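You operate a simulated robot arm through the tools that you are given. There is no shell and no other tool.

Carry out the task below with a simulated two-armed robot. There is one attempt and no reset: what you move stays moved.

Task
Put one of the silver tins from the top shelf of the drying rack on top of the hose carton. Take the grey round brush and leave it on the top of the side table. Take the blue tape and leave it on top of the brown seal carton. Put the tin that says "brown cream" from the top of the side table on the back of the green bench and the tin labelled "grey cream" on the top of the lamp hood. Put the paper ball from the top of the side table on the top of the brown bench. Turn the pressure dial to 5 bar. Lift the right gold lid open. The order is free.

Only the result counts: the job must be done as asked and must still hold three seconds after the hand-in. Knocking over, shifting, dropping, spilling or breaking anything else fails it. Lids that push on must go on centred and level and be pressed home; caps that screw on are set level and turned clockwise until they are tight.

Robot
Two 7-joint arms with fingered hands on one trunk, on a base that drives. Base frame: it is fixed to the floor where the robot stands at the start and does not move with it; the origin is under the middle of the robot, x ahead of it, y to its left, z up. Readings come in mm, rad, newtons and seconds.
The left shoulder is at the start at [70, 132, 1092], the right one opposite. Each reaches about 630 mm from its shoulder. Places, roughly: back of the green bench (82x22 cm) [-3060, 400, 860]; black tin, brown tin, grey tin [-2250, 1250, 1000]; blue tape (7x7x2 cm) [-2800, 1100, 600]; grey round brush (4x4x7 cm) [-2800, 900, 600]; hose carton [-5750, -3000, 250]; paper ball (4x4x4 cm) [-2000, 1300, 900]; pressure dial [-1700, 200, 1200]; right gold lid [-600, -1200, 900]; seal carton [-2500, 1250, 750]; silver tin [-3250, 250, 1500]; top of the brown bench [-6200, -1200, 900]; top of the lamp hood (30x22 cm) [-2340, 320, 1180]; top of the side table [-2100, 1200, 900]. Payload 2.3 kg a hand.
The TCP of each hand is the grasp point between the finger pads, 25 mm short of the fingertips. In the tool frame z runs along the fingers and y along their closing line. The gripper opens to 88 mm. The gripper's body begins 29 mm behind the TCP. The gripper is a hand of 3 fingers: y runs from the thumb to the fingers, the wrist lies at [-13, -97, -162] in the tool frame, and closing takes about 1.5 s.
Orientation is told as [roll, pitch, yaw] about the base's x, y, z axes, in that order, counted from this pose: with the fingers straight down and the wrist toward the robot, the tool's x, y and z point along [0, 1, 0], [1, 0, 0] and [0, 0, -1] of the base frame.

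Tools
- The arms move only by the tool arm_command. It takes "left_rows", "right_rows" or both (then of equal length, played together; a hand with none holds still); each is a list of rows, each an object (a shift or turn left out is 0, a gripper value left out holds the last) with "translation": the shift along the tool's x, y, z in mm, a list of three; "turn": the turn, a rotation vector about the tool's x, y, z in rad, a list of three; "grip": the opening, from 0 (shut) to 1 (fully open). In form: [{"translation": [x, y, z], "turn": [rx, ry, rz], "grip": grip}, ...]. A call has 1 to 20 rows; each row shifts and turns the commanded pose from where the row before left it, along the tool's axes as they then stand. Each row takes 0.2 s and may step no farther than 50 mm and 0.15 rad from the row before; otherwise, or with a gripper value out of range, the whole call is refused. Where a pose cannot be reached the arm comes as near as it can. A force on the tool above 40 N (or 10 N above the force at the start of the call, whichever is more), or a blocked arm, ends the call early, and 0.2 s more pass. The fingers move at their own pace (about 108 mm/s each) and stop on an object; they squeeze with about 33 N. The grip force told is the motor's: it shows also when the fingers shut on nothing. Time passes only in rows, and 0.2 s behind the last, so rows that do not move let the fingers close. The reply holds the time, the measured pose of the TCP, the force on the tool along the base axes, the opening and the grip force, in the units named above and with some noise, with the torque about the TCP (base axes, N m) and any sound that the robot's microphone picked up.
- Cameras (640 x 400 px; columns grow to the right, rows downward): "scene" is now at [131.9, -11.7, 1400.5]; the picture's right is [-0.17, -0.99, 0.00], its down [-0.68, 0.12, -0.73] and it looks along [0.71, -0.12, -0.69] (base axes); focal length 250 px, centre (320, 200). "left" rides on the left gripper at [-58, -85, -99] in its tool frame; the picture's right is [-0.67, -0.35, 0.66], its down [0.69, -0.63, 0.37] and it looks along [0.29, 0.69, 0.66] (tool axes); focal length 261 px, centre (320, 200). "right" rides on the right gripper at [58, -85, -99] in its tool frame; the picture's right is [-0.67, 0.35, -0.66], its down [-0.69, -0.63, 0.37] and it looks along [-0.29, 0.69, 0.66] (tool axes); focal length 261 px, centre (320, 200). There is no depth. A picture from a camera that has moved, and an enlarged one, comes with that camera's place and axes in the base frame and with its lens.
- capture(camera): a new picture of that camera. The clock stands still meanwhile.
- raise_lower(by): slides the trunk up (or, below 0, down) by that many mm; the arms and the scene camera ride with it, the base frame stays. It gives what a move gives, with no picture.
- drive_base(legs): drives the robot by 1 to 6 legs, each [ahead, left, turn to the left] in mm, mm and rad, along the robot's own axes; the way and the turn of a leg run together, so that a leg with both is an arc; at most 1500 mm and 3.142 rad a leg. The arms and the cameras ride along, it lands a little off, and it stops where it bumps. It gives what a move gives.
- preshape(shape, hand): the hand has 3 fingers and takes this shape, open, in about a second: jaw (thumb against the fingers, like two jaws); tri (thumb and two fingers); tip (a fingertip pinch); poke (one finger out to press); point (the index stretched); flat (the hand flat); cup (the hand cupped); fist (a fist). The gripper value then closes the fingers along that shape, each until it touches; the sizes above hold for jaw. It gives what a move gives, with no picture.
- turn_head(pan, tilt): turns the head with the scene camera to pan (to the left, within 1.501 rad either way) and tilt (down, from -0.506 to 1.204), counted from straight ahead of the robot. It gives what a move gives.
- close_up(camera, box): a new picture of the part [left, top, right, bottom] of that camera's present view, enlarged. The clock stands still meanwhile.
- finish_job(): hands the job in; it is judged then, once.

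Places have to be worked out from the pictures, the camera data and where the tool is seen. Open the grippers and draw the arms clear of the work before you hand the job in, unless the task says otherwise.

The tools are called after "Call:" as a command line: name --argument value ..., lists and objects as JSON in quotes. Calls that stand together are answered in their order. arm_command: Moves the arms, as the interface text tells. Its arguments: {"type":"object","properties":{"left_rows":{"type":"array","items":{"type":"object","properties":{"translation":{"type":"array","items":{"type":"number"}},"turn":{"type":"array","items":{"type":"number"}},"grip":{"type":"number"}}}},"right_rows":{"type":"array","items":{"type":"object","properties":{"translation":{"type":"array","items":{"type":"number"}},"turn":{"type":"array","items":{"type":"number"}},"grip":{"type":"number"}}}}},"required":[]} The other tools are called the same way: raise_lower (by) slides the trunk up or down; preshape (shape, hand) gives the hand a shape; drive_base (legs) drives the base; turn_head (pan, tilt) turns the head that bears the scene camera; capture (camera) takes a picture; close_up (camera, box) takes an enlarged picture of a part of a camera's view; finish_job () hands the job in.

At the start:

```text
t: 0.0
left_tcp_pos: [357.9, 124.3, 1189.7]
left_ee_rot: [0.001, 0.001, -0.001]
left_contact_force: [-0.2, -0.6, -0.2]
left_ft_torque: [-0.02, 0.01, 0.0]
left_finger_gap: 87.4
left_finger_force: 0.0
left_shape: jaw
right_tcp_pos: [336.3, -173.2, 1220.0]
right_ee_rot: [-0.001, 0.0, 0.0]
right_contact_force: [-0.1, -0.2, 0.1]
right_ft_torque: [0.04, 0.01, -0.01]
right_finger_gap: 87.5
right_finger_force: 0.0
right_shape: jaw
trunk travel left (down, up): [-650.0, 190.0]
robot x, y, heading: [3.9, 2.0, 0.002]
head pan, tilt: [-0.173, 0.759]
```

scene: 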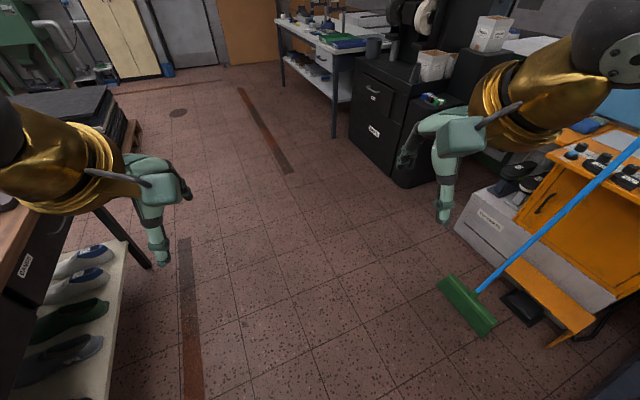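
right: 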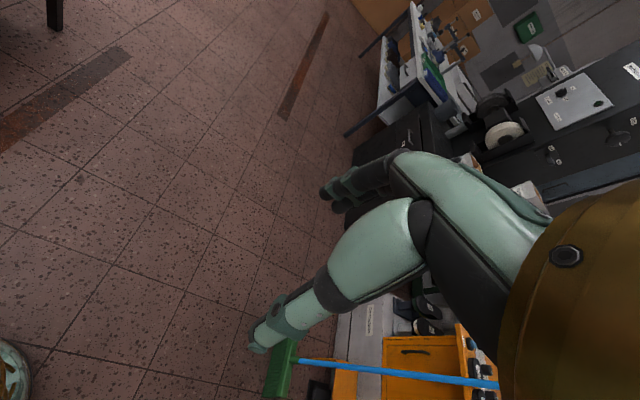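
left: 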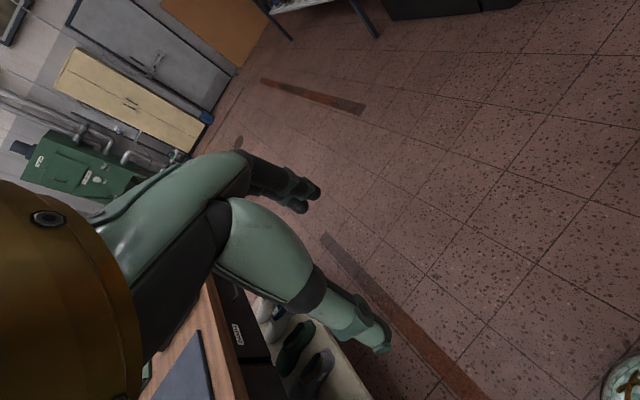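

I start by looking around; most targets lie behind the robot, so I turn the head to both sides first.

Call:
turn_head --pan 1.5 --tilt 0.4

Call:
capture --camera "scene"

Call:
turn_head --pan -1.5 --tilt 0.4

Call:
capture --camera "scene"

```text
t: 1.7
left_tcp_pos: [358.0, 125.3, 1189.5]
left_ee_rot: [0.0, 0.002, 0.0]
left_contact_force: [0.3, 0.0, -0.4]
left_ft_torque: [-0.01, 0.02, -0.03]
left_finger_gap: 87.3
left_finger_force: 0.0
left_shape: jaw
right_tcp_pos: [337.1, -173.8, 1219.7]
right_ee_rot: [0.001, 0.0, 0.0]
right_contact_force: [0.2, 0.9, 0.8]
right_ft_torque: [-0.01, 0.02, -0.01]
right_finger_gap: 87.6
right_finger_force: 0.0
right_shape: jaw
trunk travel left (down, up): [-650.0, 190.0]
robot x, y, heading: [0.1, -2.1, 0.004]
head pan, tilt: [1.499, 0.4]
```

```text
taken
camera scene: at [57.4, 94.9, 1432.3], right [1.0, -0.07, 0.0], down [-0.03, -0.39, -0.92], along [0.07, 0.92, -0.39], focal length 250 px, centre (320, 200)
```

scene: 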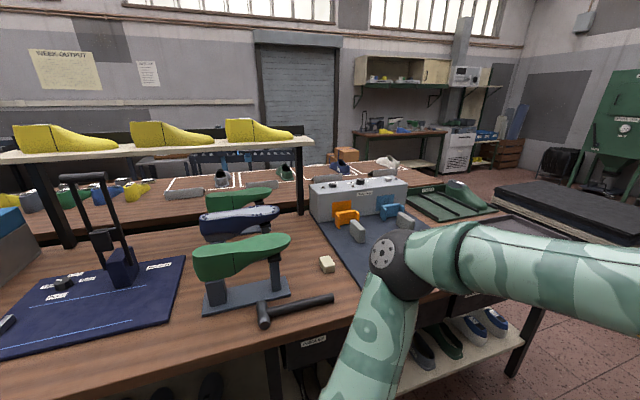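

```text
t: 4.3
left_tcp_pos: [357.0, 124.2, 1190.4]
left_ee_rot: [0.001, -0.001, 0.0]
left_contact_force: [-0.2, 0.2, 0.4]
left_ft_torque: [-0.04, 0.0, 0.01]
left_finger_gap: 87.5
left_finger_force: 0.0
left_shape: jaw
right_tcp_pos: [335.8, -174.1, 1219.5]
right_ee_rot: [0.0, -0.001, 0.001]
right_contact_force: [0.5, -0.7, 0.2]
right_ft_torque: [0.03, 0.01, 0.0]
right_finger_gap: 87.7
right_finger_force: 0.0
right_shape: jaw
trunk travel left (down, up): [-650.0, 190.0]
robot x, y, heading: [-1.4, -0.6, 0.003]
head pan, tilt: [-1.499, 0.4]
```

```text
taken
camera scene: at [57.3, -89.9, 1432.3], right [-1.0, -0.07, 0.0], down [-0.03, 0.39, -0.92], along [0.07, -0.92, -0.39], focal length 250 px, centre (320, 200)
```

scene: 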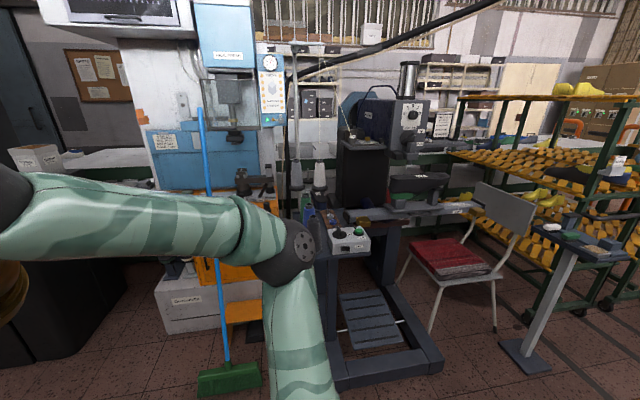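

The left bench edge is about 0.5 m away and the right side is clear to about 0.9 m. I turn the robot right on the spot to see what is behind it.

Call:
drive_base --legs '[[0, 0, -1.5708]]'

Call:
turn_head --pan -0.7 --tilt 0.4

Call:
capture --camera "scene"

Call:
turn_head --pan -1.5 --tilt 0.3

Call:
capture --camera "scene"

```text
t: 8.6
left_tcp_pos: [115.4, -361.2, 1189.9]
left_ee_rot: [0.001, 0.001, -1.597]
left_contact_force: [-0.7, -0.3, 0.8]
left_ft_torque: [0.0, 0.0, 0.01]
left_finger_gap: 87.5
left_finger_force: 0.0
left_shape: jaw
right_tcp_pos: [-182.8, -331.1, 1219.7]
right_ee_rot: [0.0, -0.001, -1.598]
right_contact_force: [0.8, 0.0, -0.3]
right_ft_torque: [-0.04, 0.0, 0.0]
right_finger_gap: 87.7
right_finger_force: 0.0
right_shape: jaw
trunk travel left (down, up): [-650.0, 190.0]
robot x, y, heading: [-0.7, 1.4, -1.6]
head pan, tilt: [-1.499, 0.4]
```

```text
t: 9.7
left_tcp_pos: [113.7, -360.6, 1189.5]
left_ee_rot: [-0.001, 0.0, -1.598]
left_contact_force: [0.5, 0.0, 0.3]
left_ft_torque: [-0.01, -0.02, 0.0]
left_finger_gap: 87.7
left_finger_force: 0.0
left_shape: jaw
right_tcp_pos: [-181.9, -330.5, 1220.1]
right_ee_rot: [0.001, 0.0, -1.595]
right_contact_force: [0.3, -0.4, -0.1]
right_ft_torque: [-0.03, -0.01, 0.04]
right_finger_gap: 87.4
right_finger_force: 0.0
right_shape: jaw
trunk travel left (down, up): [-650.0, 190.0]
robot x, y, heading: [3.7, -0.6, -1.591]
head pan, tilt: [-0.7, 0.4]
```

```text
taken
camera scene: at [-62.6, -116.9, 1432.3], right [-0.75, 0.66, 0.0], down [0.26, 0.29, -0.92], along [-0.61, -0.69, -0.39], focal length 250 px, centre (320, 200)
```

scene: 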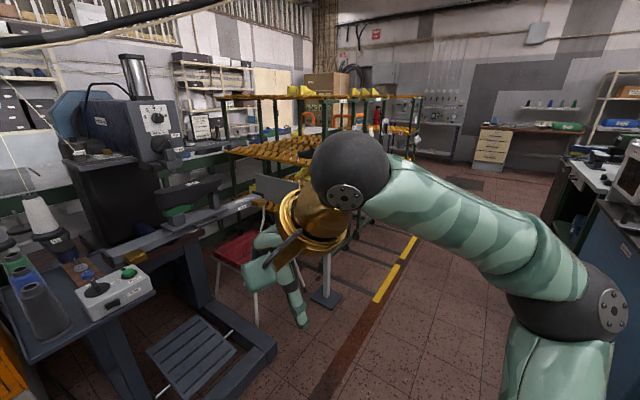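

```text
t: 10.8
left_tcp_pos: [115.2, -360.7, 1188.9]
left_ee_rot: [0.0, -0.002, -1.596]
left_contact_force: [-0.3, 0.5, -0.4]
left_ft_torque: [-0.01, -0.03, -0.01]
left_finger_gap: 87.7
left_finger_force: 0.1
left_shape: jaw
right_tcp_pos: [-181.9, -331.7, 1219.7]
right_ee_rot: [-0.001, 0.0, -1.598]
right_contact_force: [0.6, -0.2, -1.0]
right_ft_torque: [-0.01, 0.02, -0.01]
right_finger_gap: 87.6
right_finger_force: 0.0
right_shape: jaw
trunk travel left (down, up): [-650.0, 190.0]
robot x, y, heading: [1.4, -1.3, -1.597]
head pan, tilt: [-1.499, 0.3]
```

```text
taken
camera scene: at [-94.2, -52.1, 1441.6], right [-0.05, 1.0, 0.0], down [0.3, 0.01, -0.96], along [-0.95, -0.04, -0.3], focal length 250 px, centre (320, 200)
```

scene: 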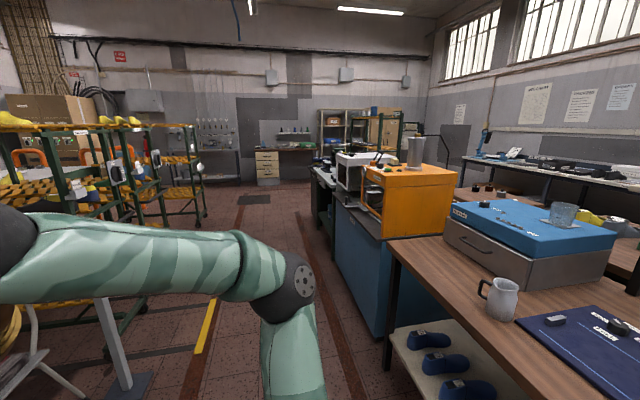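

The machine, chair and small pedestal are on this side. I look more closely toward the gold lid's rough place at [-600, -1200, 900].

Call:
turn_head --pan -0.45 --tilt 0.45

Call:
capture --camera "scene"

Call:
close_up --camera "scene" --box '[220, 80, 420, 205]'

```text
t: 12.2
left_tcp_pos: [114.0, -359.8, 1189.2]
left_ee_rot: [-0.001, -0.001, -1.598]
left_contact_force: [-0.3, -0.1, 0.0]
left_ft_torque: [0.04, 0.03, 0.0]
left_finger_gap: 87.5
left_finger_force: 0.0
left_shape: jaw
right_tcp_pos: [-182.3, -331.2, 1219.6]
right_ee_rot: [0.001, 0.0, -1.597]
right_contact_force: [-0.3, 0.0, -0.3]
right_ft_torque: [0.0, -0.02, 0.05]
right_finger_gap: 87.7
right_finger_force: 0.1
right_shape: jaw
trunk travel left (down, up): [-650.0, 190.0]
robot x, y, heading: [-0.1, 0.7, -1.598]
head pan, tilt: [-0.45, 0.45]
```

```text
taken
camera scene: at [-43.3, -129.4, 1427.7], right [-0.89, 0.46, 0.0], down [0.2, 0.39, -0.9], along [-0.41, -0.8, -0.44], focal length 250 px, centre (320, 200)
```

scene: 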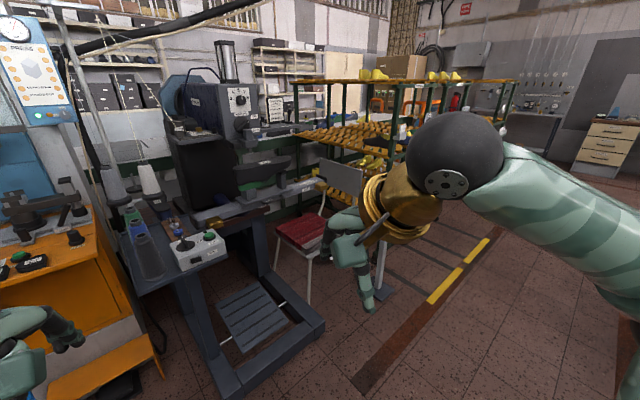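

```text
3.20 times, centred on (320, 142) of scene
camera zoom: at [-43.3, -129.4, 1427.7], right [-0.89, 0.46, 0.0], down [0.2, 0.39, -0.9], along [-0.41, -0.8, -0.44], focal length 799 px, centre (320, 384)
```

zoom: 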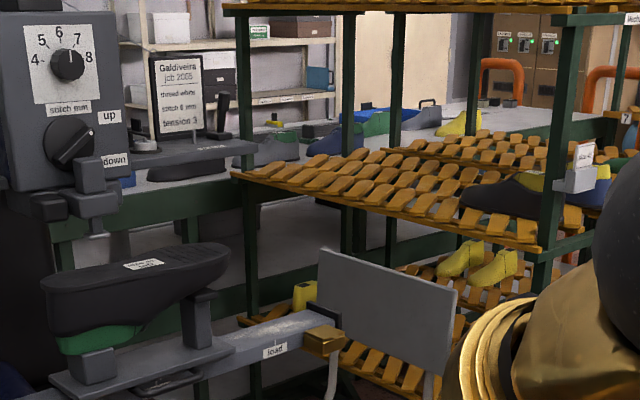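

The right arm hides the pedestal desk, so I turn the base another 0.55 rad to face it.

Call:
drive_base --legs '[[0, 0, -0.6]]'

Call:
turn_head --pan 0.0 --tilt 0.45

Call:
capture --camera "scene"

Call:
close_up --camera "scene" --box '[220, 120, 420, 245]'

```text
t: 14.2
left_tcp_pos: [-102.3, -364.5, 1189.9]
left_ee_rot: [-0.001, 0.0, -2.178]
left_contact_force: [-0.4, -0.1, 0.6]
left_ft_torque: [0.02, 0.04, -0.03]
left_finger_gap: 87.7
left_finger_force: 0.0
left_shape: jaw
right_tcp_pos: [-333.9, -177.9, 1220.4]
right_ee_rot: [0.0, 0.0, -2.179]
right_contact_force: [-0.7, -0.3, 0.8]
right_ft_torque: [0.0, -0.07, -0.04]
right_finger_gap: 87.5
right_finger_force: 0.0
right_shape: jaw
trunk travel left (down, up): [-650.0, 190.0]
robot x, y, heading: [-1.0, -0.8, -2.174]
head pan, tilt: [-0.45, 0.45]
```

```text
t: 15.1
left_tcp_pos: [-102.5, -364.2, 1189.1]
left_ee_rot: [-0.001, -0.001, -2.178]
left_contact_force: [0.7, -0.3, 0.0]
left_ft_torque: [0.01, 0.0, -0.02]
left_finger_gap: 87.7
left_finger_force: 0.2
left_shape: jaw
right_tcp_pos: [-334.1, -178.1, 1220.0]
right_ee_rot: [0.0, 0.0, -2.178]
right_contact_force: [0.5, -0.1, 0.5]
right_ft_torque: [-0.01, -0.01, -0.03]
right_finger_gap: 87.6
right_finger_force: 0.0
right_shape: jaw
trunk travel left (down, up): [-650.0, 190.0]
robot x, y, heading: [1.0, -2.0, -2.178]
head pan, tilt: [0.0, 0.45]
```

```text
taken
camera scene: at [-80.9, -114.1, 1427.6], right [-0.82, 0.57, 0.0], down [0.25, 0.36, -0.9], along [-0.51, -0.74, -0.44], focal length 250 px, centre (320, 200)
```

scene: 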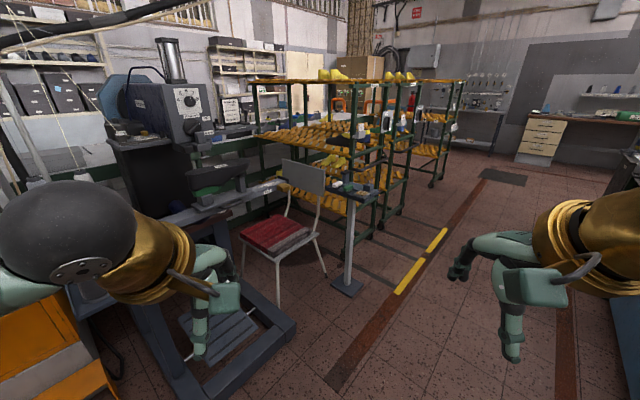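

```text
3.20 times, centred on (320, 182) of scene
camera zoom: at [-80.9, -114.1, 1427.6], right [-0.82, 0.57, 0.0], down [0.25, 0.36, -0.9], along [-0.51, -0.74, -0.44], focal length 799 px, centre (320, 256)
```

zoom: 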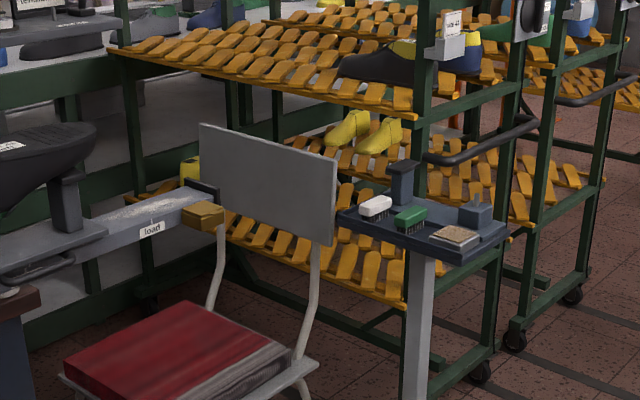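

The brass block at the right end of the machine arm labelled "load" works out to about [-620, -1240, 900], matching the "right gold lid". I drive nearer to inspect it.

Call:
drive_base --legs '[[0, 0, 0.607], [500, -560, 0]]'

Call:
turn_head --pan 0.0 --tilt 0.75

Call:
capture --camera "scene"

```text
t: 20.8
left_tcp_pos: [-417.8, -879.0, 1189.8]
left_ee_rot: [-0.001, 0.001, -1.569]
left_contact_force: [0.4, 1.0, -0.2]
left_ft_torque: [-0.03, 0.01, 0.02]
left_finger_gap: 87.4
left_finger_force: 0.0
left_shape: jaw
right_tcp_pos: [-716.7, -857.8, 1220.1]
right_ee_rot: [0.001, 0.0, -1.569]
right_contact_force: [-0.1, -0.5, -0.3]
right_ft_torque: [-0.01, -0.01, 0.0]
right_finger_gap: 87.5
right_finger_force: 0.0
right_shape: jaw
trunk travel left (down, up): [-650.0, 190.0]
robot x, y, heading: [-543.8, -520.6, -1.571]
head pan, tilt: [0.0, 0.45]
```

```text
t: 21.6
left_tcp_pos: [-418.3, -879.1, 1189.0]
left_ee_rot: [0.001, 0.0, -1.568]
left_contact_force: [0.8, -0.6, 1.2]
left_ft_torque: [0.0, -0.01, 0.01]
left_finger_gap: 87.4
left_finger_force: 0.0
left_shape: jaw
right_tcp_pos: [-716.2, -858.5, 1220.8]
right_ee_rot: [-0.001, -0.001, -1.568]
right_contact_force: [0.2, -0.2, 0.5]
right_ft_torque: [-0.01, 0.03, 0.0]
right_finger_gap: 87.6
right_finger_force: 0.0
right_shape: jaw
trunk travel left (down, up): [-650.0, 190.0]
robot x, y, heading: [-545.3, -522.8, -1.572]
head pan, tilt: [0.0, 0.75]
```

```text
taken
camera scene: at [-543.4, -653.5, 1401.3], right [-1.0, 0.0, 0.0], down [0.0, 0.68, -0.73], along [0.0, -0.73, -0.68], focal length 250 px, centre (320, 200)
```

scene: 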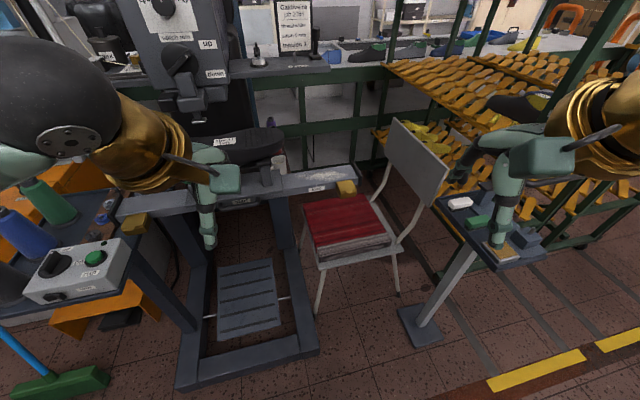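

Call:
close_up --camera "scene" --box '[240, 120, 400, 220]'

Call:
close_up --camera "scene" --box '[100, 140, 260, 240]'

```text
4.00 times, centred on (320, 170) of scene
camera zoom: at [-543.4, -653.5, 1401.3], right [-1.0, 0.0, 0.0], down [0.0, 0.68, -0.73], along [0.0, -0.73, -0.68], focal length 999 px, centre (320, 320)
```

zoom: 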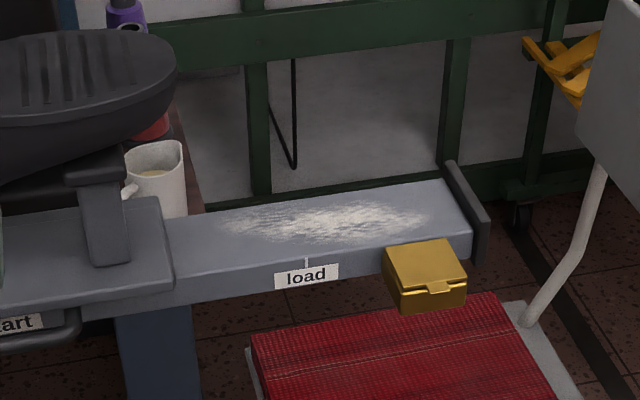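

```text
4.00 times, centred on (180, 190) of scene
camera zoom: at [-543.4, -653.5, 1401.3], right [-1.0, 0.0, 0.0], down [0.0, 0.68, -0.73], along [0.0, -0.73, -0.68], focal length 999 px, centre (880, 240)
```

zoom: 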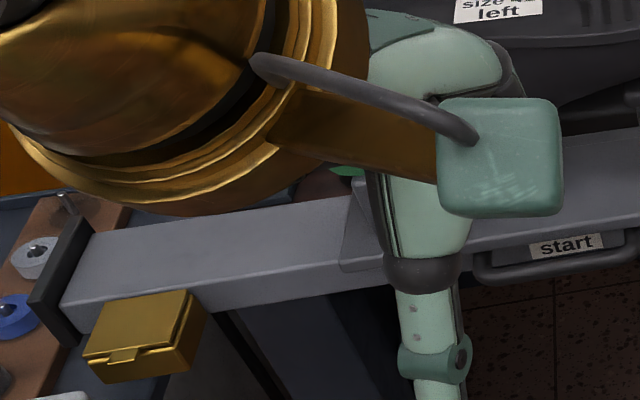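

The right gold box has a hinged lid with a small lip facing the robot. I lower the trunk by 150 mm to get a second viewpoint for triangulation.

Call:
raise_lower --by -150

Call:
capture --camera "scene"

Call:
close_up --camera "scene" --box '[260, 90, 420, 190]'

Call:
capture --camera "right"

```text
t: 23.4
left_tcp_pos: [-419.0, -880.0, 1040.2]
left_ee_rot: [0.001, -0.001, -1.569]
left_contact_force: [0.8, 0.1, -0.5]
left_ft_torque: [0.0, -0.02, -0.02]
left_finger_gap: 87.6
left_finger_force: 0.0
left_shape: jaw
right_tcp_pos: [-717.4, -859.7, 1068.9]
right_ee_rot: [0.0, -0.001, -1.57]
right_contact_force: [-0.3, 1.0, -0.3]
right_ft_torque: [-0.01, -0.01, 0.01]
right_finger_gap: 87.5
right_finger_force: 0.1
right_shape: jaw
trunk travel left (down, up): [-500.0, 340.0]
robot x, y, heading: [-544.8, -523.8, -1.572]
head pan, tilt: [0.0, 0.75]
```

```text
taken
camera scene: at [-543.3, -653.2, 1251.2], right [-1.0, 0.0, 0.0], down [0.0, 0.68, -0.73], along [0.0, -0.73, -0.68], focal length 250 px, centre (320, 200)
```

scene: 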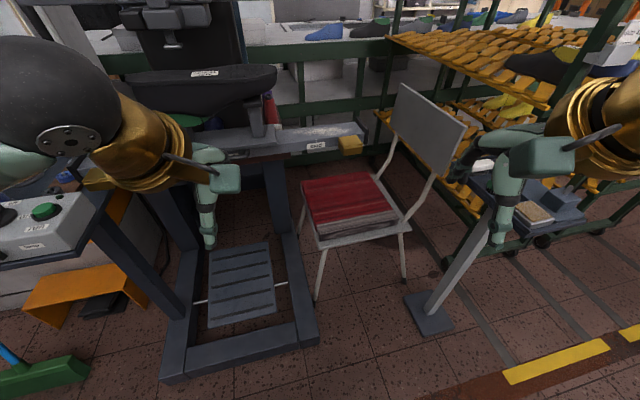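

```text
4.00 times, centred on (340, 140) of scene
camera zoom: at [-543.3, -653.2, 1251.2], right [-1.0, 0.0, 0.0], down [0.0, 0.68, -0.73], along [0.0, -0.73, -0.68], focal length 999 px, centre (240, 440)
```

zoom: 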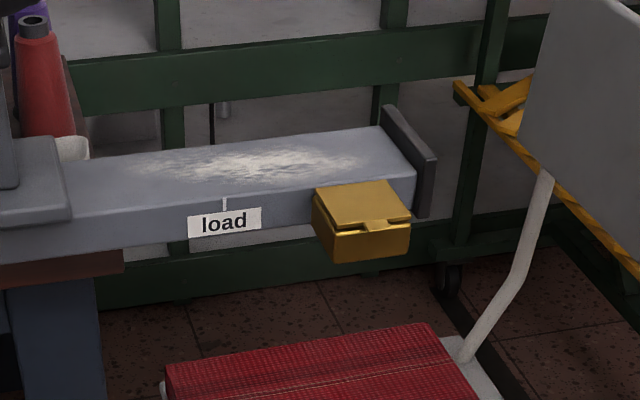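

```text
taken
camera right: at [-658.6, -774.4, 1169.0], right [-0.67, -0.35, 0.66], down [-0.69, 0.63, -0.37], along [-0.28, -0.69, -0.66], focal length 261 px, centre (320, 200)
```

right: 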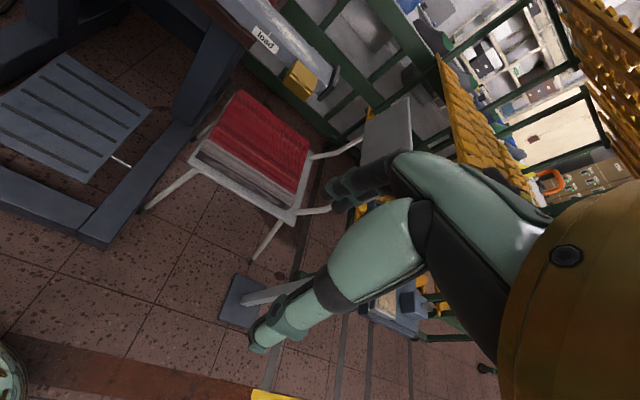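

Triangulation puts the lip at about [-625, -1194, 930], with the box about 60 mm wide and 48 mm deep. I zoom further for detail on the lid, lip and hinge.

Call:
close_up --camera "scene" --box '[330, 120, 370, 160]'

Call:
close_up --camera "right" --box '[270, 45, 350, 115]'

```text
10.00 times, centred on (350, 140) of scene
camera zoom: at [-543.3, -653.2, 1251.2], right [-1.0, 0.0, 0.0], down [0.0, 0.68, -0.73], along [0.0, -0.73, -0.68], focal length 2497 px, centre (20, 800)
```

zoom: 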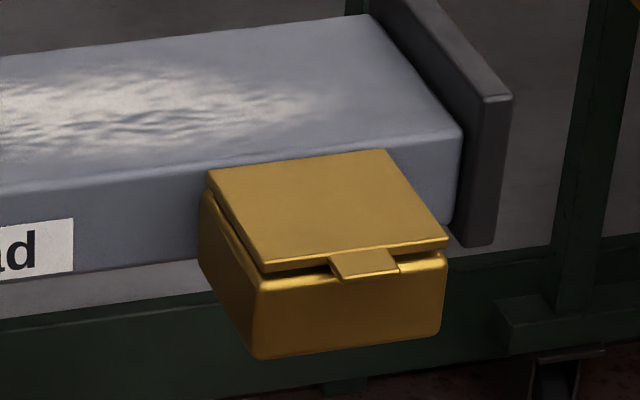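

```text
5.71 times, centred on (310, 80) of right
camera zoom: at [-658.6, -774.4, 1169.0], right [-0.67, -0.35, 0.66], down [-0.69, 0.63, -0.37], along [-0.28, -0.69, -0.66], focal length 1489 px, centre (377, 886)
```

zoom: 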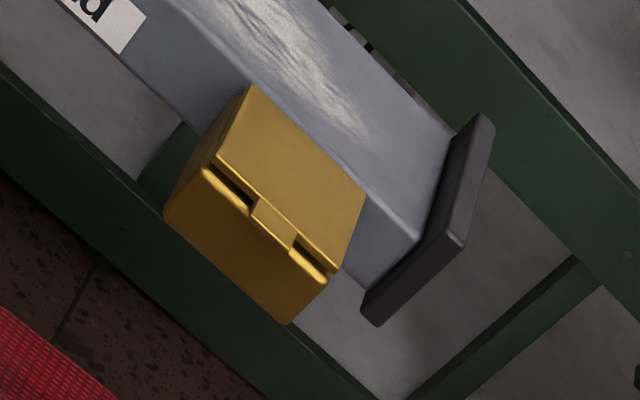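

The lid is about 48×47 mm, its front faces (-0.23, 0.97), and the lip tip is near [-628, -1188, 928]. I pitch the right hand up so the fingers point forward with the thumb below, to lift the lip with the thumb.

Call:
arm_command --right_rows '[{"turn": [-0.1428, 0, 0]}, {"turn": [-0.1428, 0, 0]}, {"turn": [-0.1428, 0, 0]}, {"turn": [-0.1428, 0, 0]}, {"turn": [-0.1428, 0, 0]}, {"turn": [-0.1428, 0, 0]}, {"turn": [-0.1428, 0, 0]}, {"turn": [-0.1428, 0, 0]}, {"turn": [-0.1428, 0, 0]}, {"turn": [-0.1428, 0, 0]}, {"turn": [-0.1428, 0, 0]}, {"turn": [0, 0.115, 0]}, {"turn": [0, 0.115, 0]}, {"turn": [0, 0, 0]}]'

Call:
capture --camera "scene"

Call:
capture --camera "right"

```text
t: 26.4
left_tcp_pos: [-419.3, -879.8, 1038.4]
left_ee_rot: [0.0, 0.001, -1.569]
left_contact_force: [-1.1, -0.1, 0.3]
left_ft_torque: [0.0, 0.04, 0.02]
left_finger_gap: 87.7
left_finger_force: 0.0
left_shape: jaw
right_tcp_pos: [-714.8, -899.5, 1135.5]
right_ee_rot: [0.2, -1.407, -1.528]
right_contact_force: [0.5, -0.2, -0.4]
right_ft_torque: [-0.02, -0.04, 0.01]
right_finger_gap: 87.8
right_finger_force: 0.1
right_shape: jaw
right hand out of reach, approached as far as the arm can: row 7, 8, 9, 10, 11
trunk travel left (down, up): [-500.0, 340.0]
robot x, y, heading: [-545.5, -525.3, -1.572]
head pan, tilt: [0.0, 0.75]
```

```text
taken
camera scene: at [-543.0, -653.2, 1251.2], right [-1.0, 0.0, 0.0], down [0.0, 0.68, -0.73], along [0.0, -0.73, -0.68], focal length 250 px, centre (320, 200)
```

scene: 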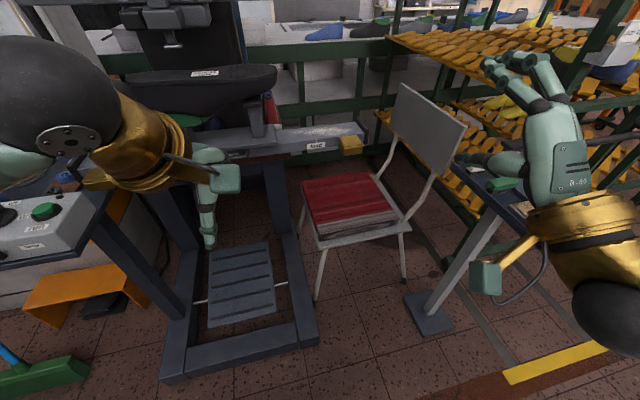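

```text
taken
camera right: at [-682.0, -777.4, 1070.1], right [-0.8, 0.41, 0.43], down [-0.58, -0.41, -0.7], along [-0.12, -0.81, 0.57], focal length 261 px, centre (320, 200)
```

right: 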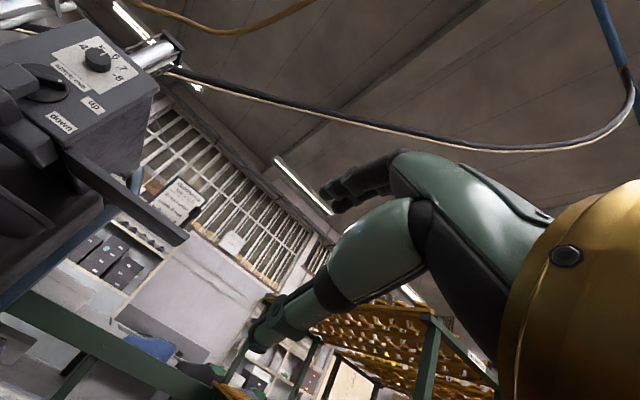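

The arm could not quite hold this pose so close in; I move it forward about 200 mm where it should be reachable and check the reading.

Call:
arm_command --right_rows '[{"translation": [2, -10, 45]}, {"translation": [2, -10, 45]}, {"translation": [2, -10, 45]}, {"translation": [2, -10, 45]}, {"translation": [0, 0, 0]}, {"translation": [0, 0, 0]}]'

Call:
capture --camera "scene"

```text
t: 27.8
left_tcp_pos: [-419.5, -880.0, 1039.3]
left_ee_rot: [0.0, -0.001, -1.569]
left_contact_force: [-0.4, -0.8, -0.8]
left_ft_torque: [0.01, -0.01, 0.03]
left_finger_gap: 87.3
left_finger_force: 0.0
left_shape: jaw
right_tcp_pos: [-714.6, -900.4, 1136.0]
right_ee_rot: [0.199, -1.407, -1.531]
right_contact_force: [-0.8, 0.0, 0.8]
right_ft_torque: [-0.01, 0.01, -0.01]
right_finger_gap: 87.6
right_finger_force: 0.1
right_shape: jaw
right hand out of reach, approached as far as the arm can: row 1, 2, 3, 4
trunk travel left (down, up): [-500.0, 340.0]
robot x, y, heading: [-545.3, -522.1, -1.57]
head pan, tilt: [0.0, 0.75]
```

```text
taken
camera scene: at [-543.3, -653.3, 1251.2], right [-1.0, 0.0, 0.0], down [0.0, 0.68, -0.73], along [0.0, -0.73, -0.68], focal length 250 px, centre (320, 200)
```

scene: 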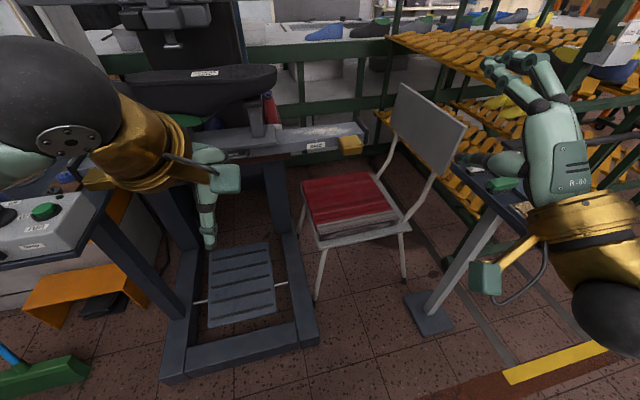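

The arm is stuck at a joint limit because it is folded too close. I pitch back down, then will extend forward before pitching up.

Call:
arm_command --right_rows '[{"turn": [0.14, 0, 0]}, {"turn": [0.14, 0, 0]}, {"turn": [0.14, 0, 0]}, {"turn": [0.14, 0, 0]}, {"turn": [0.14, 0, 0]}, {"turn": [0.14, 0, 0]}, {"turn": [0, 0, 0]}, {"turn": [0, 0, 0]}]'

```text
t: 29.6
left_tcp_pos: [-418.7, -879.2, 1039.4]
left_ee_rot: [-0.001, 0.0, -1.569]
left_contact_force: [0.2, -1.0, 0.0]
left_ft_torque: [0.03, -0.01, 0.01]
left_finger_gap: 87.5
left_finger_force: 0.0
left_shape: jaw
right_tcp_pos: [-716.9, -897.2, 1137.9]
right_ee_rot: [0.039, -0.57, -1.355]
right_contact_force: [0.8, -1.0, -0.2]
right_ft_torque: [0.0, 0.04, -0.05]
right_finger_gap: 87.6
right_finger_force: 0.1
right_shape: jaw
trunk travel left (down, up): [-500.0, 340.0]
robot x, y, heading: [-545.6, -521.9, -1.571]
head pan, tilt: [0.0, 0.75]
```

Pitch is back to -0.57 and the arm is free. I move it forward and down toward [-655, -1080, 1010], then pitch up gradually.

Call:
arm_command --right_rows '[{"translation": [3.6, 18.4, 42]}, {"translation": [3.6, 18.4, 42]}, {"translation": [3.6, 18.4, 42]}, {"translation": [3.6, 18.4, 42]}, {"translation": [3.6, 18.4, 42]}, {"turn": [-0.12, 0, 0]}, {"turn": [-0.12, 0, 0]}, {"turn": [-0.12, 0, 0]}, {"turn": [-0.12, 0, 0]}, {"turn": [0, 0, 0]}, {"turn": [0, 0, 0]}]'

Call:
capture --camera "scene"

Call:
capture --camera "right"

```text
t: 32.0
left_tcp_pos: [-419.6, -880.6, 1040.2]
left_ee_rot: [0.0, 0.0, -1.569]
left_contact_force: [0.5, -0.2, 0.1]
left_ft_torque: [0.02, 0.02, 0.02]
left_finger_gap: 87.4
left_finger_force: 0.0
left_shape: jaw
right_tcp_pos: [-652.1, -1077.7, 1011.8]
right_ee_rot: [0.065, -1.05, -1.389]
right_contact_force: [-0.6, -0.2, 0.1]
right_ft_torque: [-0.02, -0.02, -0.01]
right_finger_gap: 87.7
right_finger_force: 0.1
right_shape: jaw
trunk travel left (down, up): [-500.0, 340.0]
robot x, y, heading: [-541.3, -523.8, -1.566]
head pan, tilt: [0.0, 0.75]
```

```text
taken
camera scene: at [-543.1, -653.4, 1251.2], right [-1.0, 0.0, 0.0], down [0.0, 0.68, -0.73], along [0.0, -0.73, -0.68], focal length 250 px, centre (320, 200)
```

scene: 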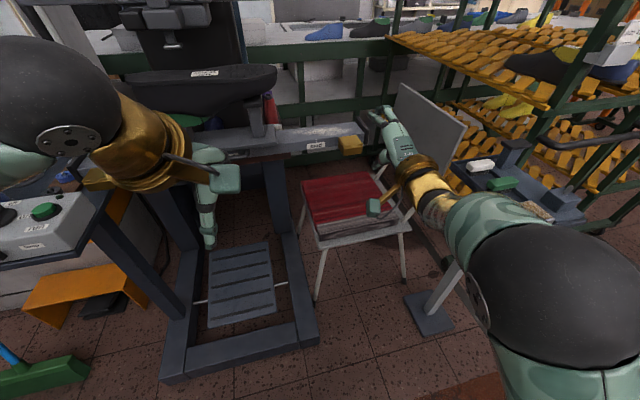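

```text
taken
camera right: at [-624.2, -939.3, 988.6], right [-0.76, 0.22, 0.61], down [-0.64, -0.16, -0.75], along [-0.07, -0.96, 0.27], focal length 261 px, centre (320, 200)
```

right: 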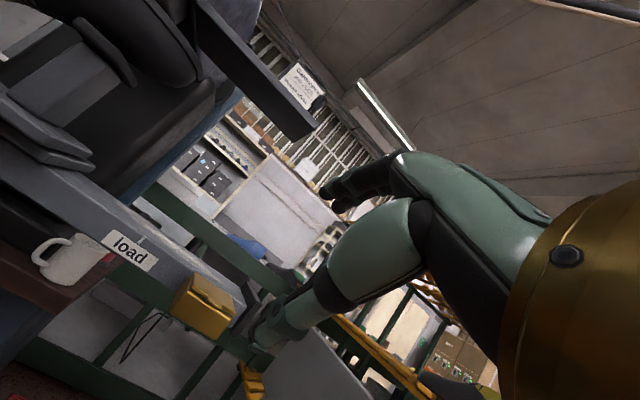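

The pose is reachable here, and thumb tip appears at the predicted spot (262, 335). I zoom in with the wrist camera to refine the lip's height from this low viewpoint.

Call:
close_up --camera "right" --box '[160, 260, 288, 340]'

```text
5.00 times, centred on (224, 300) of right
camera zoom: at [-624.2, -939.3, 988.6], right [-0.76, 0.22, 0.61], down [-0.64, -0.16, -0.75], along [-0.07, -0.96, 0.27], focal length 1303 px, centre (800, -300)
```

zoom: 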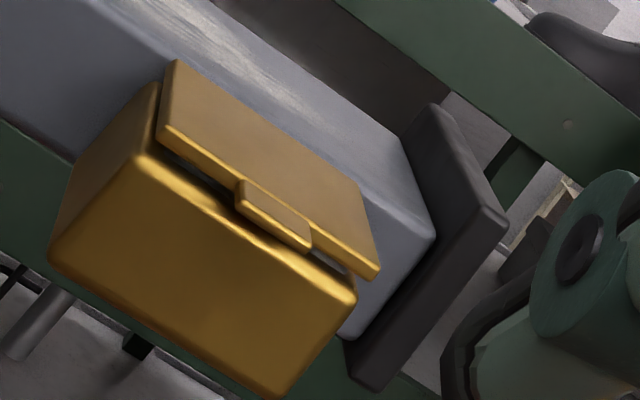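

The lip bottom-front edge checks out at about [-629, -1188, 926]. I pitch up a little more and bring the thumb tip to about 20 mm in front of and 10 mm below the lip.

Call:
arm_command --right_rows '[{"turn": [-0.117, 0, 0]}, {"turn": [-0.117, 0, 0]}, {"turn": [-0.117, 0, 0]}, {"translation": [-2.2, -12.2, 27.4]}, {"translation": [-2.2, -12.2, 27.4]}, {"translation": [-2.2, -12.2, 27.4]}, {"turn": [0, 0, 0]}, {"turn": [0, 0, 0]}]'

Call:
capture --camera "right"

Call:
close_up --camera "scene" --box '[310, 90, 438, 170]'

```text
t: 33.8
left_tcp_pos: [-419.1, -879.8, 1039.0]
left_ee_rot: [0.0, 0.0, -1.57]
left_contact_force: [0.6, 1.4, 0.8]
left_ft_torque: [-0.01, 0.0, 0.0]
left_finger_gap: 87.5
left_finger_force: 0.1
left_shape: jaw
right_tcp_pos: [-638.2, -1149.8, 960.4]
right_ee_rot: [0.188, -1.397, -1.519]
right_contact_force: [0.4, -0.9, 0.1]
right_ft_torque: [0.01, 0.01, -0.02]
right_finger_gap: 87.8
right_finger_force: 0.0
right_shape: jaw
trunk travel left (down, up): [-500.0, 340.0]
robot x, y, heading: [-540.8, -524.9, -1.568]
head pan, tilt: [0.0, 0.75]
```

```text
taken
camera right: at [-605.7, -1026.5, 895.3], right [-0.8, 0.41, 0.43], down [-0.59, -0.4, -0.7], along [-0.12, -0.82, 0.56], focal length 261 px, centre (320, 200)
```

right: 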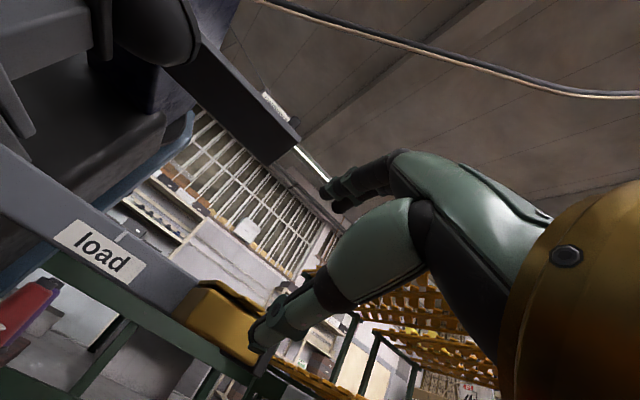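

```text
5.00 times, centred on (374, 130) of scene
camera zoom: at [-543.2, -653.7, 1251.2], right [-1.0, 0.0, 0.0], down [0.0, 0.68, -0.73], along [0.0, -0.73, -0.68], focal length 1249 px, centre (50, 550)
```

zoom: 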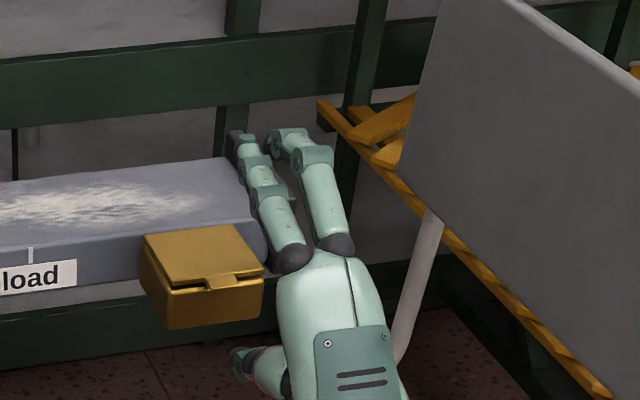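

The thumb tip is where predicted, about 13 mm below the lip line and 20 mm in front. I advance 25 mm horizontally so the thumb goes under the lip.

Call:
arm_command --right_rows '[{"translation": [0, 1.7, 9.8]}, {"translation": [0, 1.3, 7.4]}, {"translation": [0, 1.2, 7.4]}, {"turn": [0, 0, 0]}]'

Call:
capture --camera "right"

Call:
close_up --camera "right" --box '[160, 260, 320, 360]'

Call:
close_up --camera "scene" --box '[310, 90, 438, 170]'

```text
t: 34.8
left_tcp_pos: [-420.1, -879.8, 1040.1]
left_ee_rot: [0.001, -0.001, -1.569]
left_contact_force: [-0.7, 0.1, 0.0]
left_ft_torque: [-0.02, 0.01, -0.01]
left_finger_gap: 87.8
left_finger_force: 0.0
left_shape: jaw
right_tcp_pos: [-632.5, -1175.6, 961.1]
right_ee_rot: [0.187, -1.398, -1.521]
right_contact_force: [0.0, -0.5, 0.0]
right_ft_torque: [0.04, 0.03, -0.01]
right_finger_gap: 87.5
right_finger_force: 0.1
right_shape: jaw
trunk travel left (down, up): [-500.0, 340.0]
robot x, y, heading: [-546.5, -524.5, -1.569]
head pan, tilt: [0.0, 0.75]
```

```text
taken
camera right: at [-600.0, -1052.6, 895.2], right [-0.8, 0.41, 0.43], down [-0.59, -0.4, -0.7], along [-0.11, -0.82, 0.56], focal length 261 px, centre (320, 200)
```

right: 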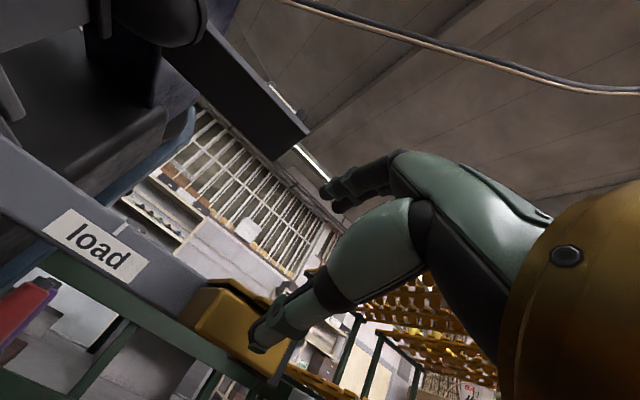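

```text
4.00 times, centred on (240, 310) of right
camera zoom: at [-600.0, -1052.6, 895.2], right [-0.8, 0.41, 0.43], down [-0.59, -0.4, -0.7], along [-0.11, -0.82, 0.56], focal length 1043 px, centre (640, -240)
```

zoom: 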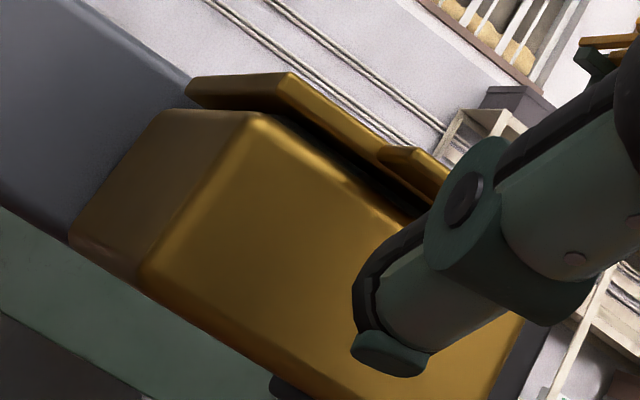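

```text
5.00 times, centred on (374, 130) of scene
camera zoom: at [-543.2, -653.4, 1251.2], right [-1.0, 0.0, 0.0], down [0.0, 0.68, -0.73], along [0.0, -0.73, -0.68], focal length 1249 px, centre (50, 550)
```

zoom: 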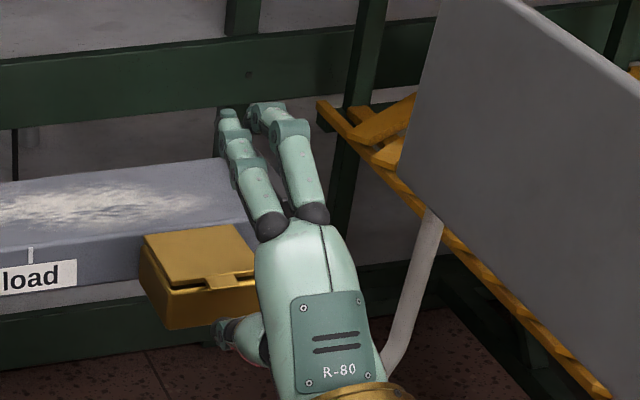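

The thumb tip sits just under the lip, touching nothing. I advance 3 mm more and raise 24 mm to begin lifting the lid.

Call:
arm_command --right_rows '[{"translation": [0, 0.5, 3.0]}, {"translation": [0, 5.9, -1.0]}, {"translation": [0, 5.9, -1.0]}, {"translation": [0, 5.9, -1.0]}, {"translation": [0, 5.9, -1.0]}, {"turn": [0, 0, 0]}]'

Call:
close_up --camera "right" --box '[160, 260, 320, 360]'

Call:
close_up --camera "scene" --box '[310, 90, 438, 170]'

```text
t: 36.2
left_tcp_pos: [-419.4, -879.7, 1039.7]
left_ee_rot: [0.0, -0.002, -1.569]
left_contact_force: [0.9, 0.5, -0.3]
left_ft_torque: [0.01, -0.03, 0.01]
left_finger_gap: 87.5
left_finger_force: 0.0
left_shape: jaw
right_tcp_pos: [-632.6, -1179.8, 984.5]
right_ee_rot: [0.188, -1.398, -1.522]
right_contact_force: [0.0, 0.8, -0.3]
right_ft_torque: [0.0, 0.03, -0.01]
right_finger_gap: 87.9
right_finger_force: 0.0
right_shape: jaw
trunk travel left (down, up): [-500.0, 340.0]
robot x, y, heading: [-545.2, -519.3, -1.571]
head pan, tilt: [0.0, 0.75]
```

```text
4.00 times, centred on (240, 310) of right
camera zoom: at [-600.7, -1056.8, 919.5], right [-0.8, 0.41, 0.43], down [-0.58, -0.4, -0.7], along [-0.12, -0.82, 0.56], focal length 1043 px, centre (640, -240)
```

zoom: 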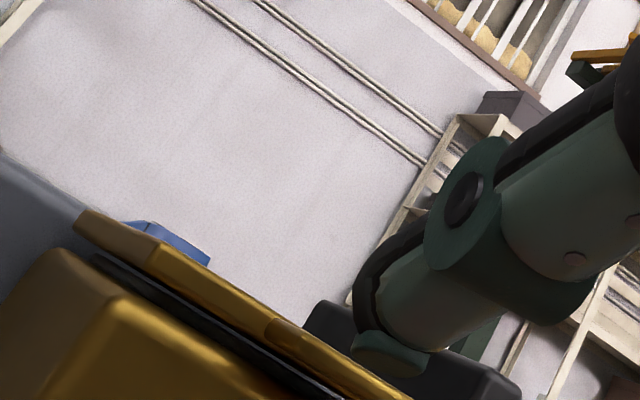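

```text
5.00 times, centred on (374, 130) of scene
camera zoom: at [-543.2, -653.6, 1251.2], right [-1.0, 0.0, 0.0], down [0.0, 0.68, -0.73], along [0.0, -0.73, -0.68], focal length 1249 px, centre (50, 550)
```

zoom: 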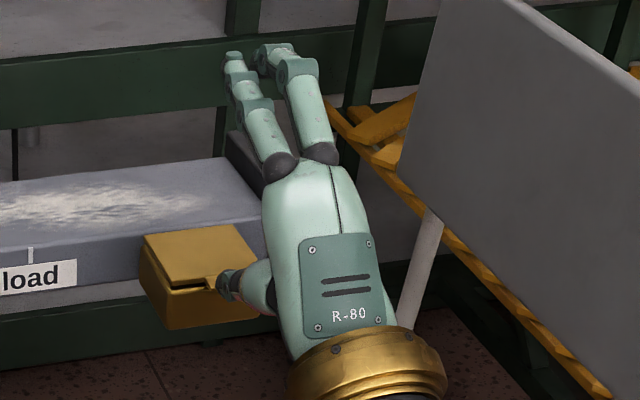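

The lid stayed closed: with the jaw open, the thumb tip reaches only about 10 mm past the TCP, so it passed in front of the lip. I back off, drop 26 mm, and advance farther under the lip.

Call:
arm_command --right_rows '[{"translation": [0, -1.7, -9.85]}, {"translation": [0, -12.8, 2.2]}, {"translation": [0, -12.8, 2.2]}, {"translation": [0, 1.7, 9.85]}, {"translation": [0, 1.2, 6.9]}, {"translation": [0, 1.2, 6.9]}, {"turn": [0, 0, 0]}]'

Call:
close_up --camera "right" --box '[160, 260, 320, 360]'

Call:
close_up --camera "scene" --box '[310, 90, 438, 170]'

```text
t: 37.8
left_tcp_pos: [-419.5, -879.0, 1040.2]
left_ee_rot: [0.0, 0.0, -1.567]
left_contact_force: [0.2, -0.8, 0.3]
left_ft_torque: [0.0, 0.0, 0.0]
left_finger_gap: 87.4
left_finger_force: 0.0
left_shape: jaw
right_tcp_pos: [-628.8, -1191.8, 956.8]
right_ee_rot: [0.19, -1.398, -1.519]
right_contact_force: [-0.8, 0.9, -0.8]
right_ft_torque: [0.04, 0.01, -0.04]
right_finger_gap: 87.9
right_finger_force: 0.0
right_shape: jaw
trunk travel left (down, up): [-500.0, 340.0]
robot x, y, heading: [-544.9, -520.3, -1.57]
head pan, tilt: [0.0, 0.75]
```

```text
4.00 times, centred on (240, 310) of right
camera zoom: at [-596.0, -1070.0, 892.4], right [-0.8, 0.41, 0.43], down [-0.59, -0.4, -0.7], along [-0.11, -0.82, 0.56], focal length 1043 px, centre (640, -240)
```

zoom: 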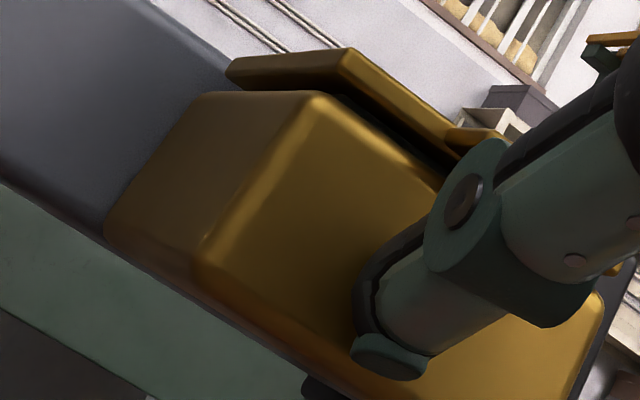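

```text
5.00 times, centred on (374, 130) of scene
camera zoom: at [-543.3, -653.2, 1251.2], right [-1.0, 0.0, 0.0], down [0.0, 0.68, -0.73], along [0.0, -0.73, -0.68], focal length 1249 px, centre (50, 550)
```

zoom: 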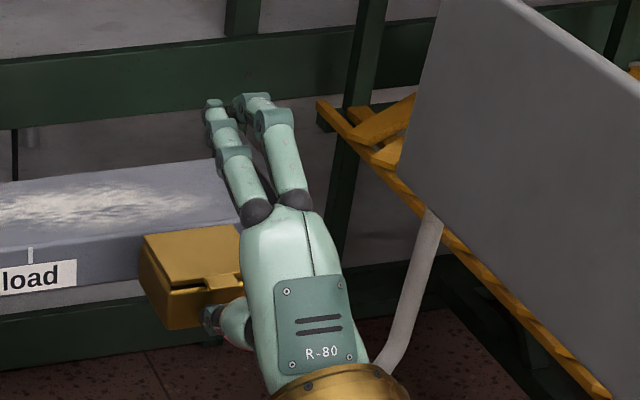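

Still no contact. I creep forward 5 mm more until the thumb nearly touches the box face, then raise.

Call:
arm_command --right_rows '[{"translation": [0, 0.4, 2.5]}, {"translation": [0, 0.4, 2.5]}, {"turn": [0, 0, 0]}]'

Call:
arm_command --right_rows '[{"translation": [0, 5.9, -1.0]}, {"translation": [0, 5.9, -1.0]}, {"translation": [0, 5.9, -1.0]}, {"translation": [0, 5.9, -1.0]}, {"turn": [0, 0, 0]}]'

Call:
close_up --camera "right" --box '[160, 260, 320, 360]'

Call:
close_up --camera "scene" --box '[310, 90, 438, 170]'

```text
t: 38.6
left_tcp_pos: [-419.6, -877.7, 1040.5]
left_ee_rot: [0.0, -0.002, -1.57]
left_contact_force: [0.5, -0.3, 0.1]
left_ft_torque: [-0.01, -0.03, 0.02]
left_finger_gap: 87.5
left_finger_force: 0.0
left_shape: jaw
right_tcp_pos: [-628.2, -1194.0, 959.9]
right_ee_rot: [0.191, -1.4, -1.523]
right_contact_force: [-1.6, 5.6, 1.5]
right_ft_torque: [0.31, 0.05, 0.01]
right_finger_gap: 88.2
right_finger_force: 0.1
right_shape: jaw
trunk travel left (down, up): [-500.0, 340.0]
robot x, y, heading: [-545.5, -520.6, -1.575]
head pan, tilt: [0.0, 0.75]
```

```text
t: 39.8
left_tcp_pos: [-420.0, -880.1, 1039.4]
left_ee_rot: [0.0, 0.001, -1.57]
left_contact_force: [0.4, -0.5, -0.1]
left_ft_torque: [0.0, 0.04, 0.01]
left_finger_gap: 87.6
left_finger_force: 0.0
left_shape: jaw
right_tcp_pos: [-628.5, -1197.9, 981.3]
right_ee_rot: [0.19, -1.397, -1.523]
right_contact_force: [-0.2, -0.1, 0.9]
right_ft_torque: [0.0, 0.01, -0.01]
right_finger_gap: 88.0
right_finger_force: 0.1
right_shape: jaw
trunk travel left (down, up): [-500.0, 340.0]
robot x, y, heading: [-541.6, -524.6, -1.565]
head pan, tilt: [0.0, 0.75]
```

```text
4.00 times, centred on (240, 310) of right
camera zoom: at [-595.2, -1075.3, 916.3], right [-0.8, 0.41, 0.43], down [-0.58, -0.4, -0.7], along [-0.11, -0.82, 0.56], focal length 1043 px, centre (640, -240)
```

zoom: 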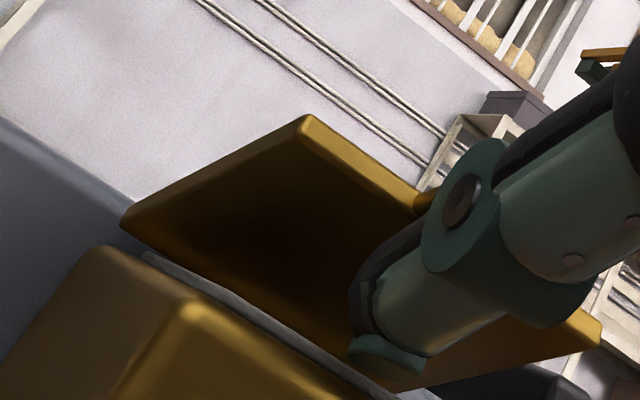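

```text
5.00 times, centred on (374, 130) of scene
camera zoom: at [-543.2, -653.7, 1251.2], right [-1.0, 0.0, 0.0], down [0.0, 0.68, -0.73], along [0.0, -0.73, -0.68], focal length 1249 px, centre (50, 550)
```

zoom: 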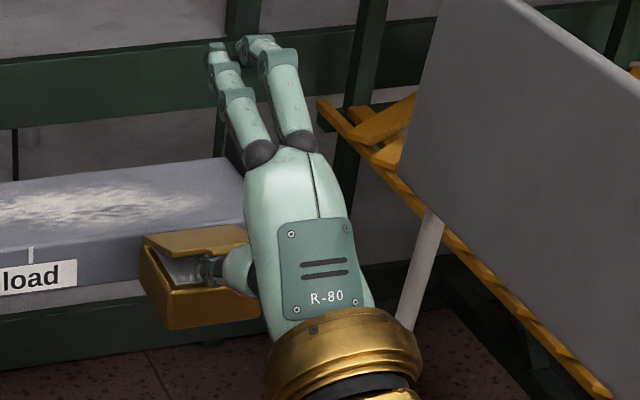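

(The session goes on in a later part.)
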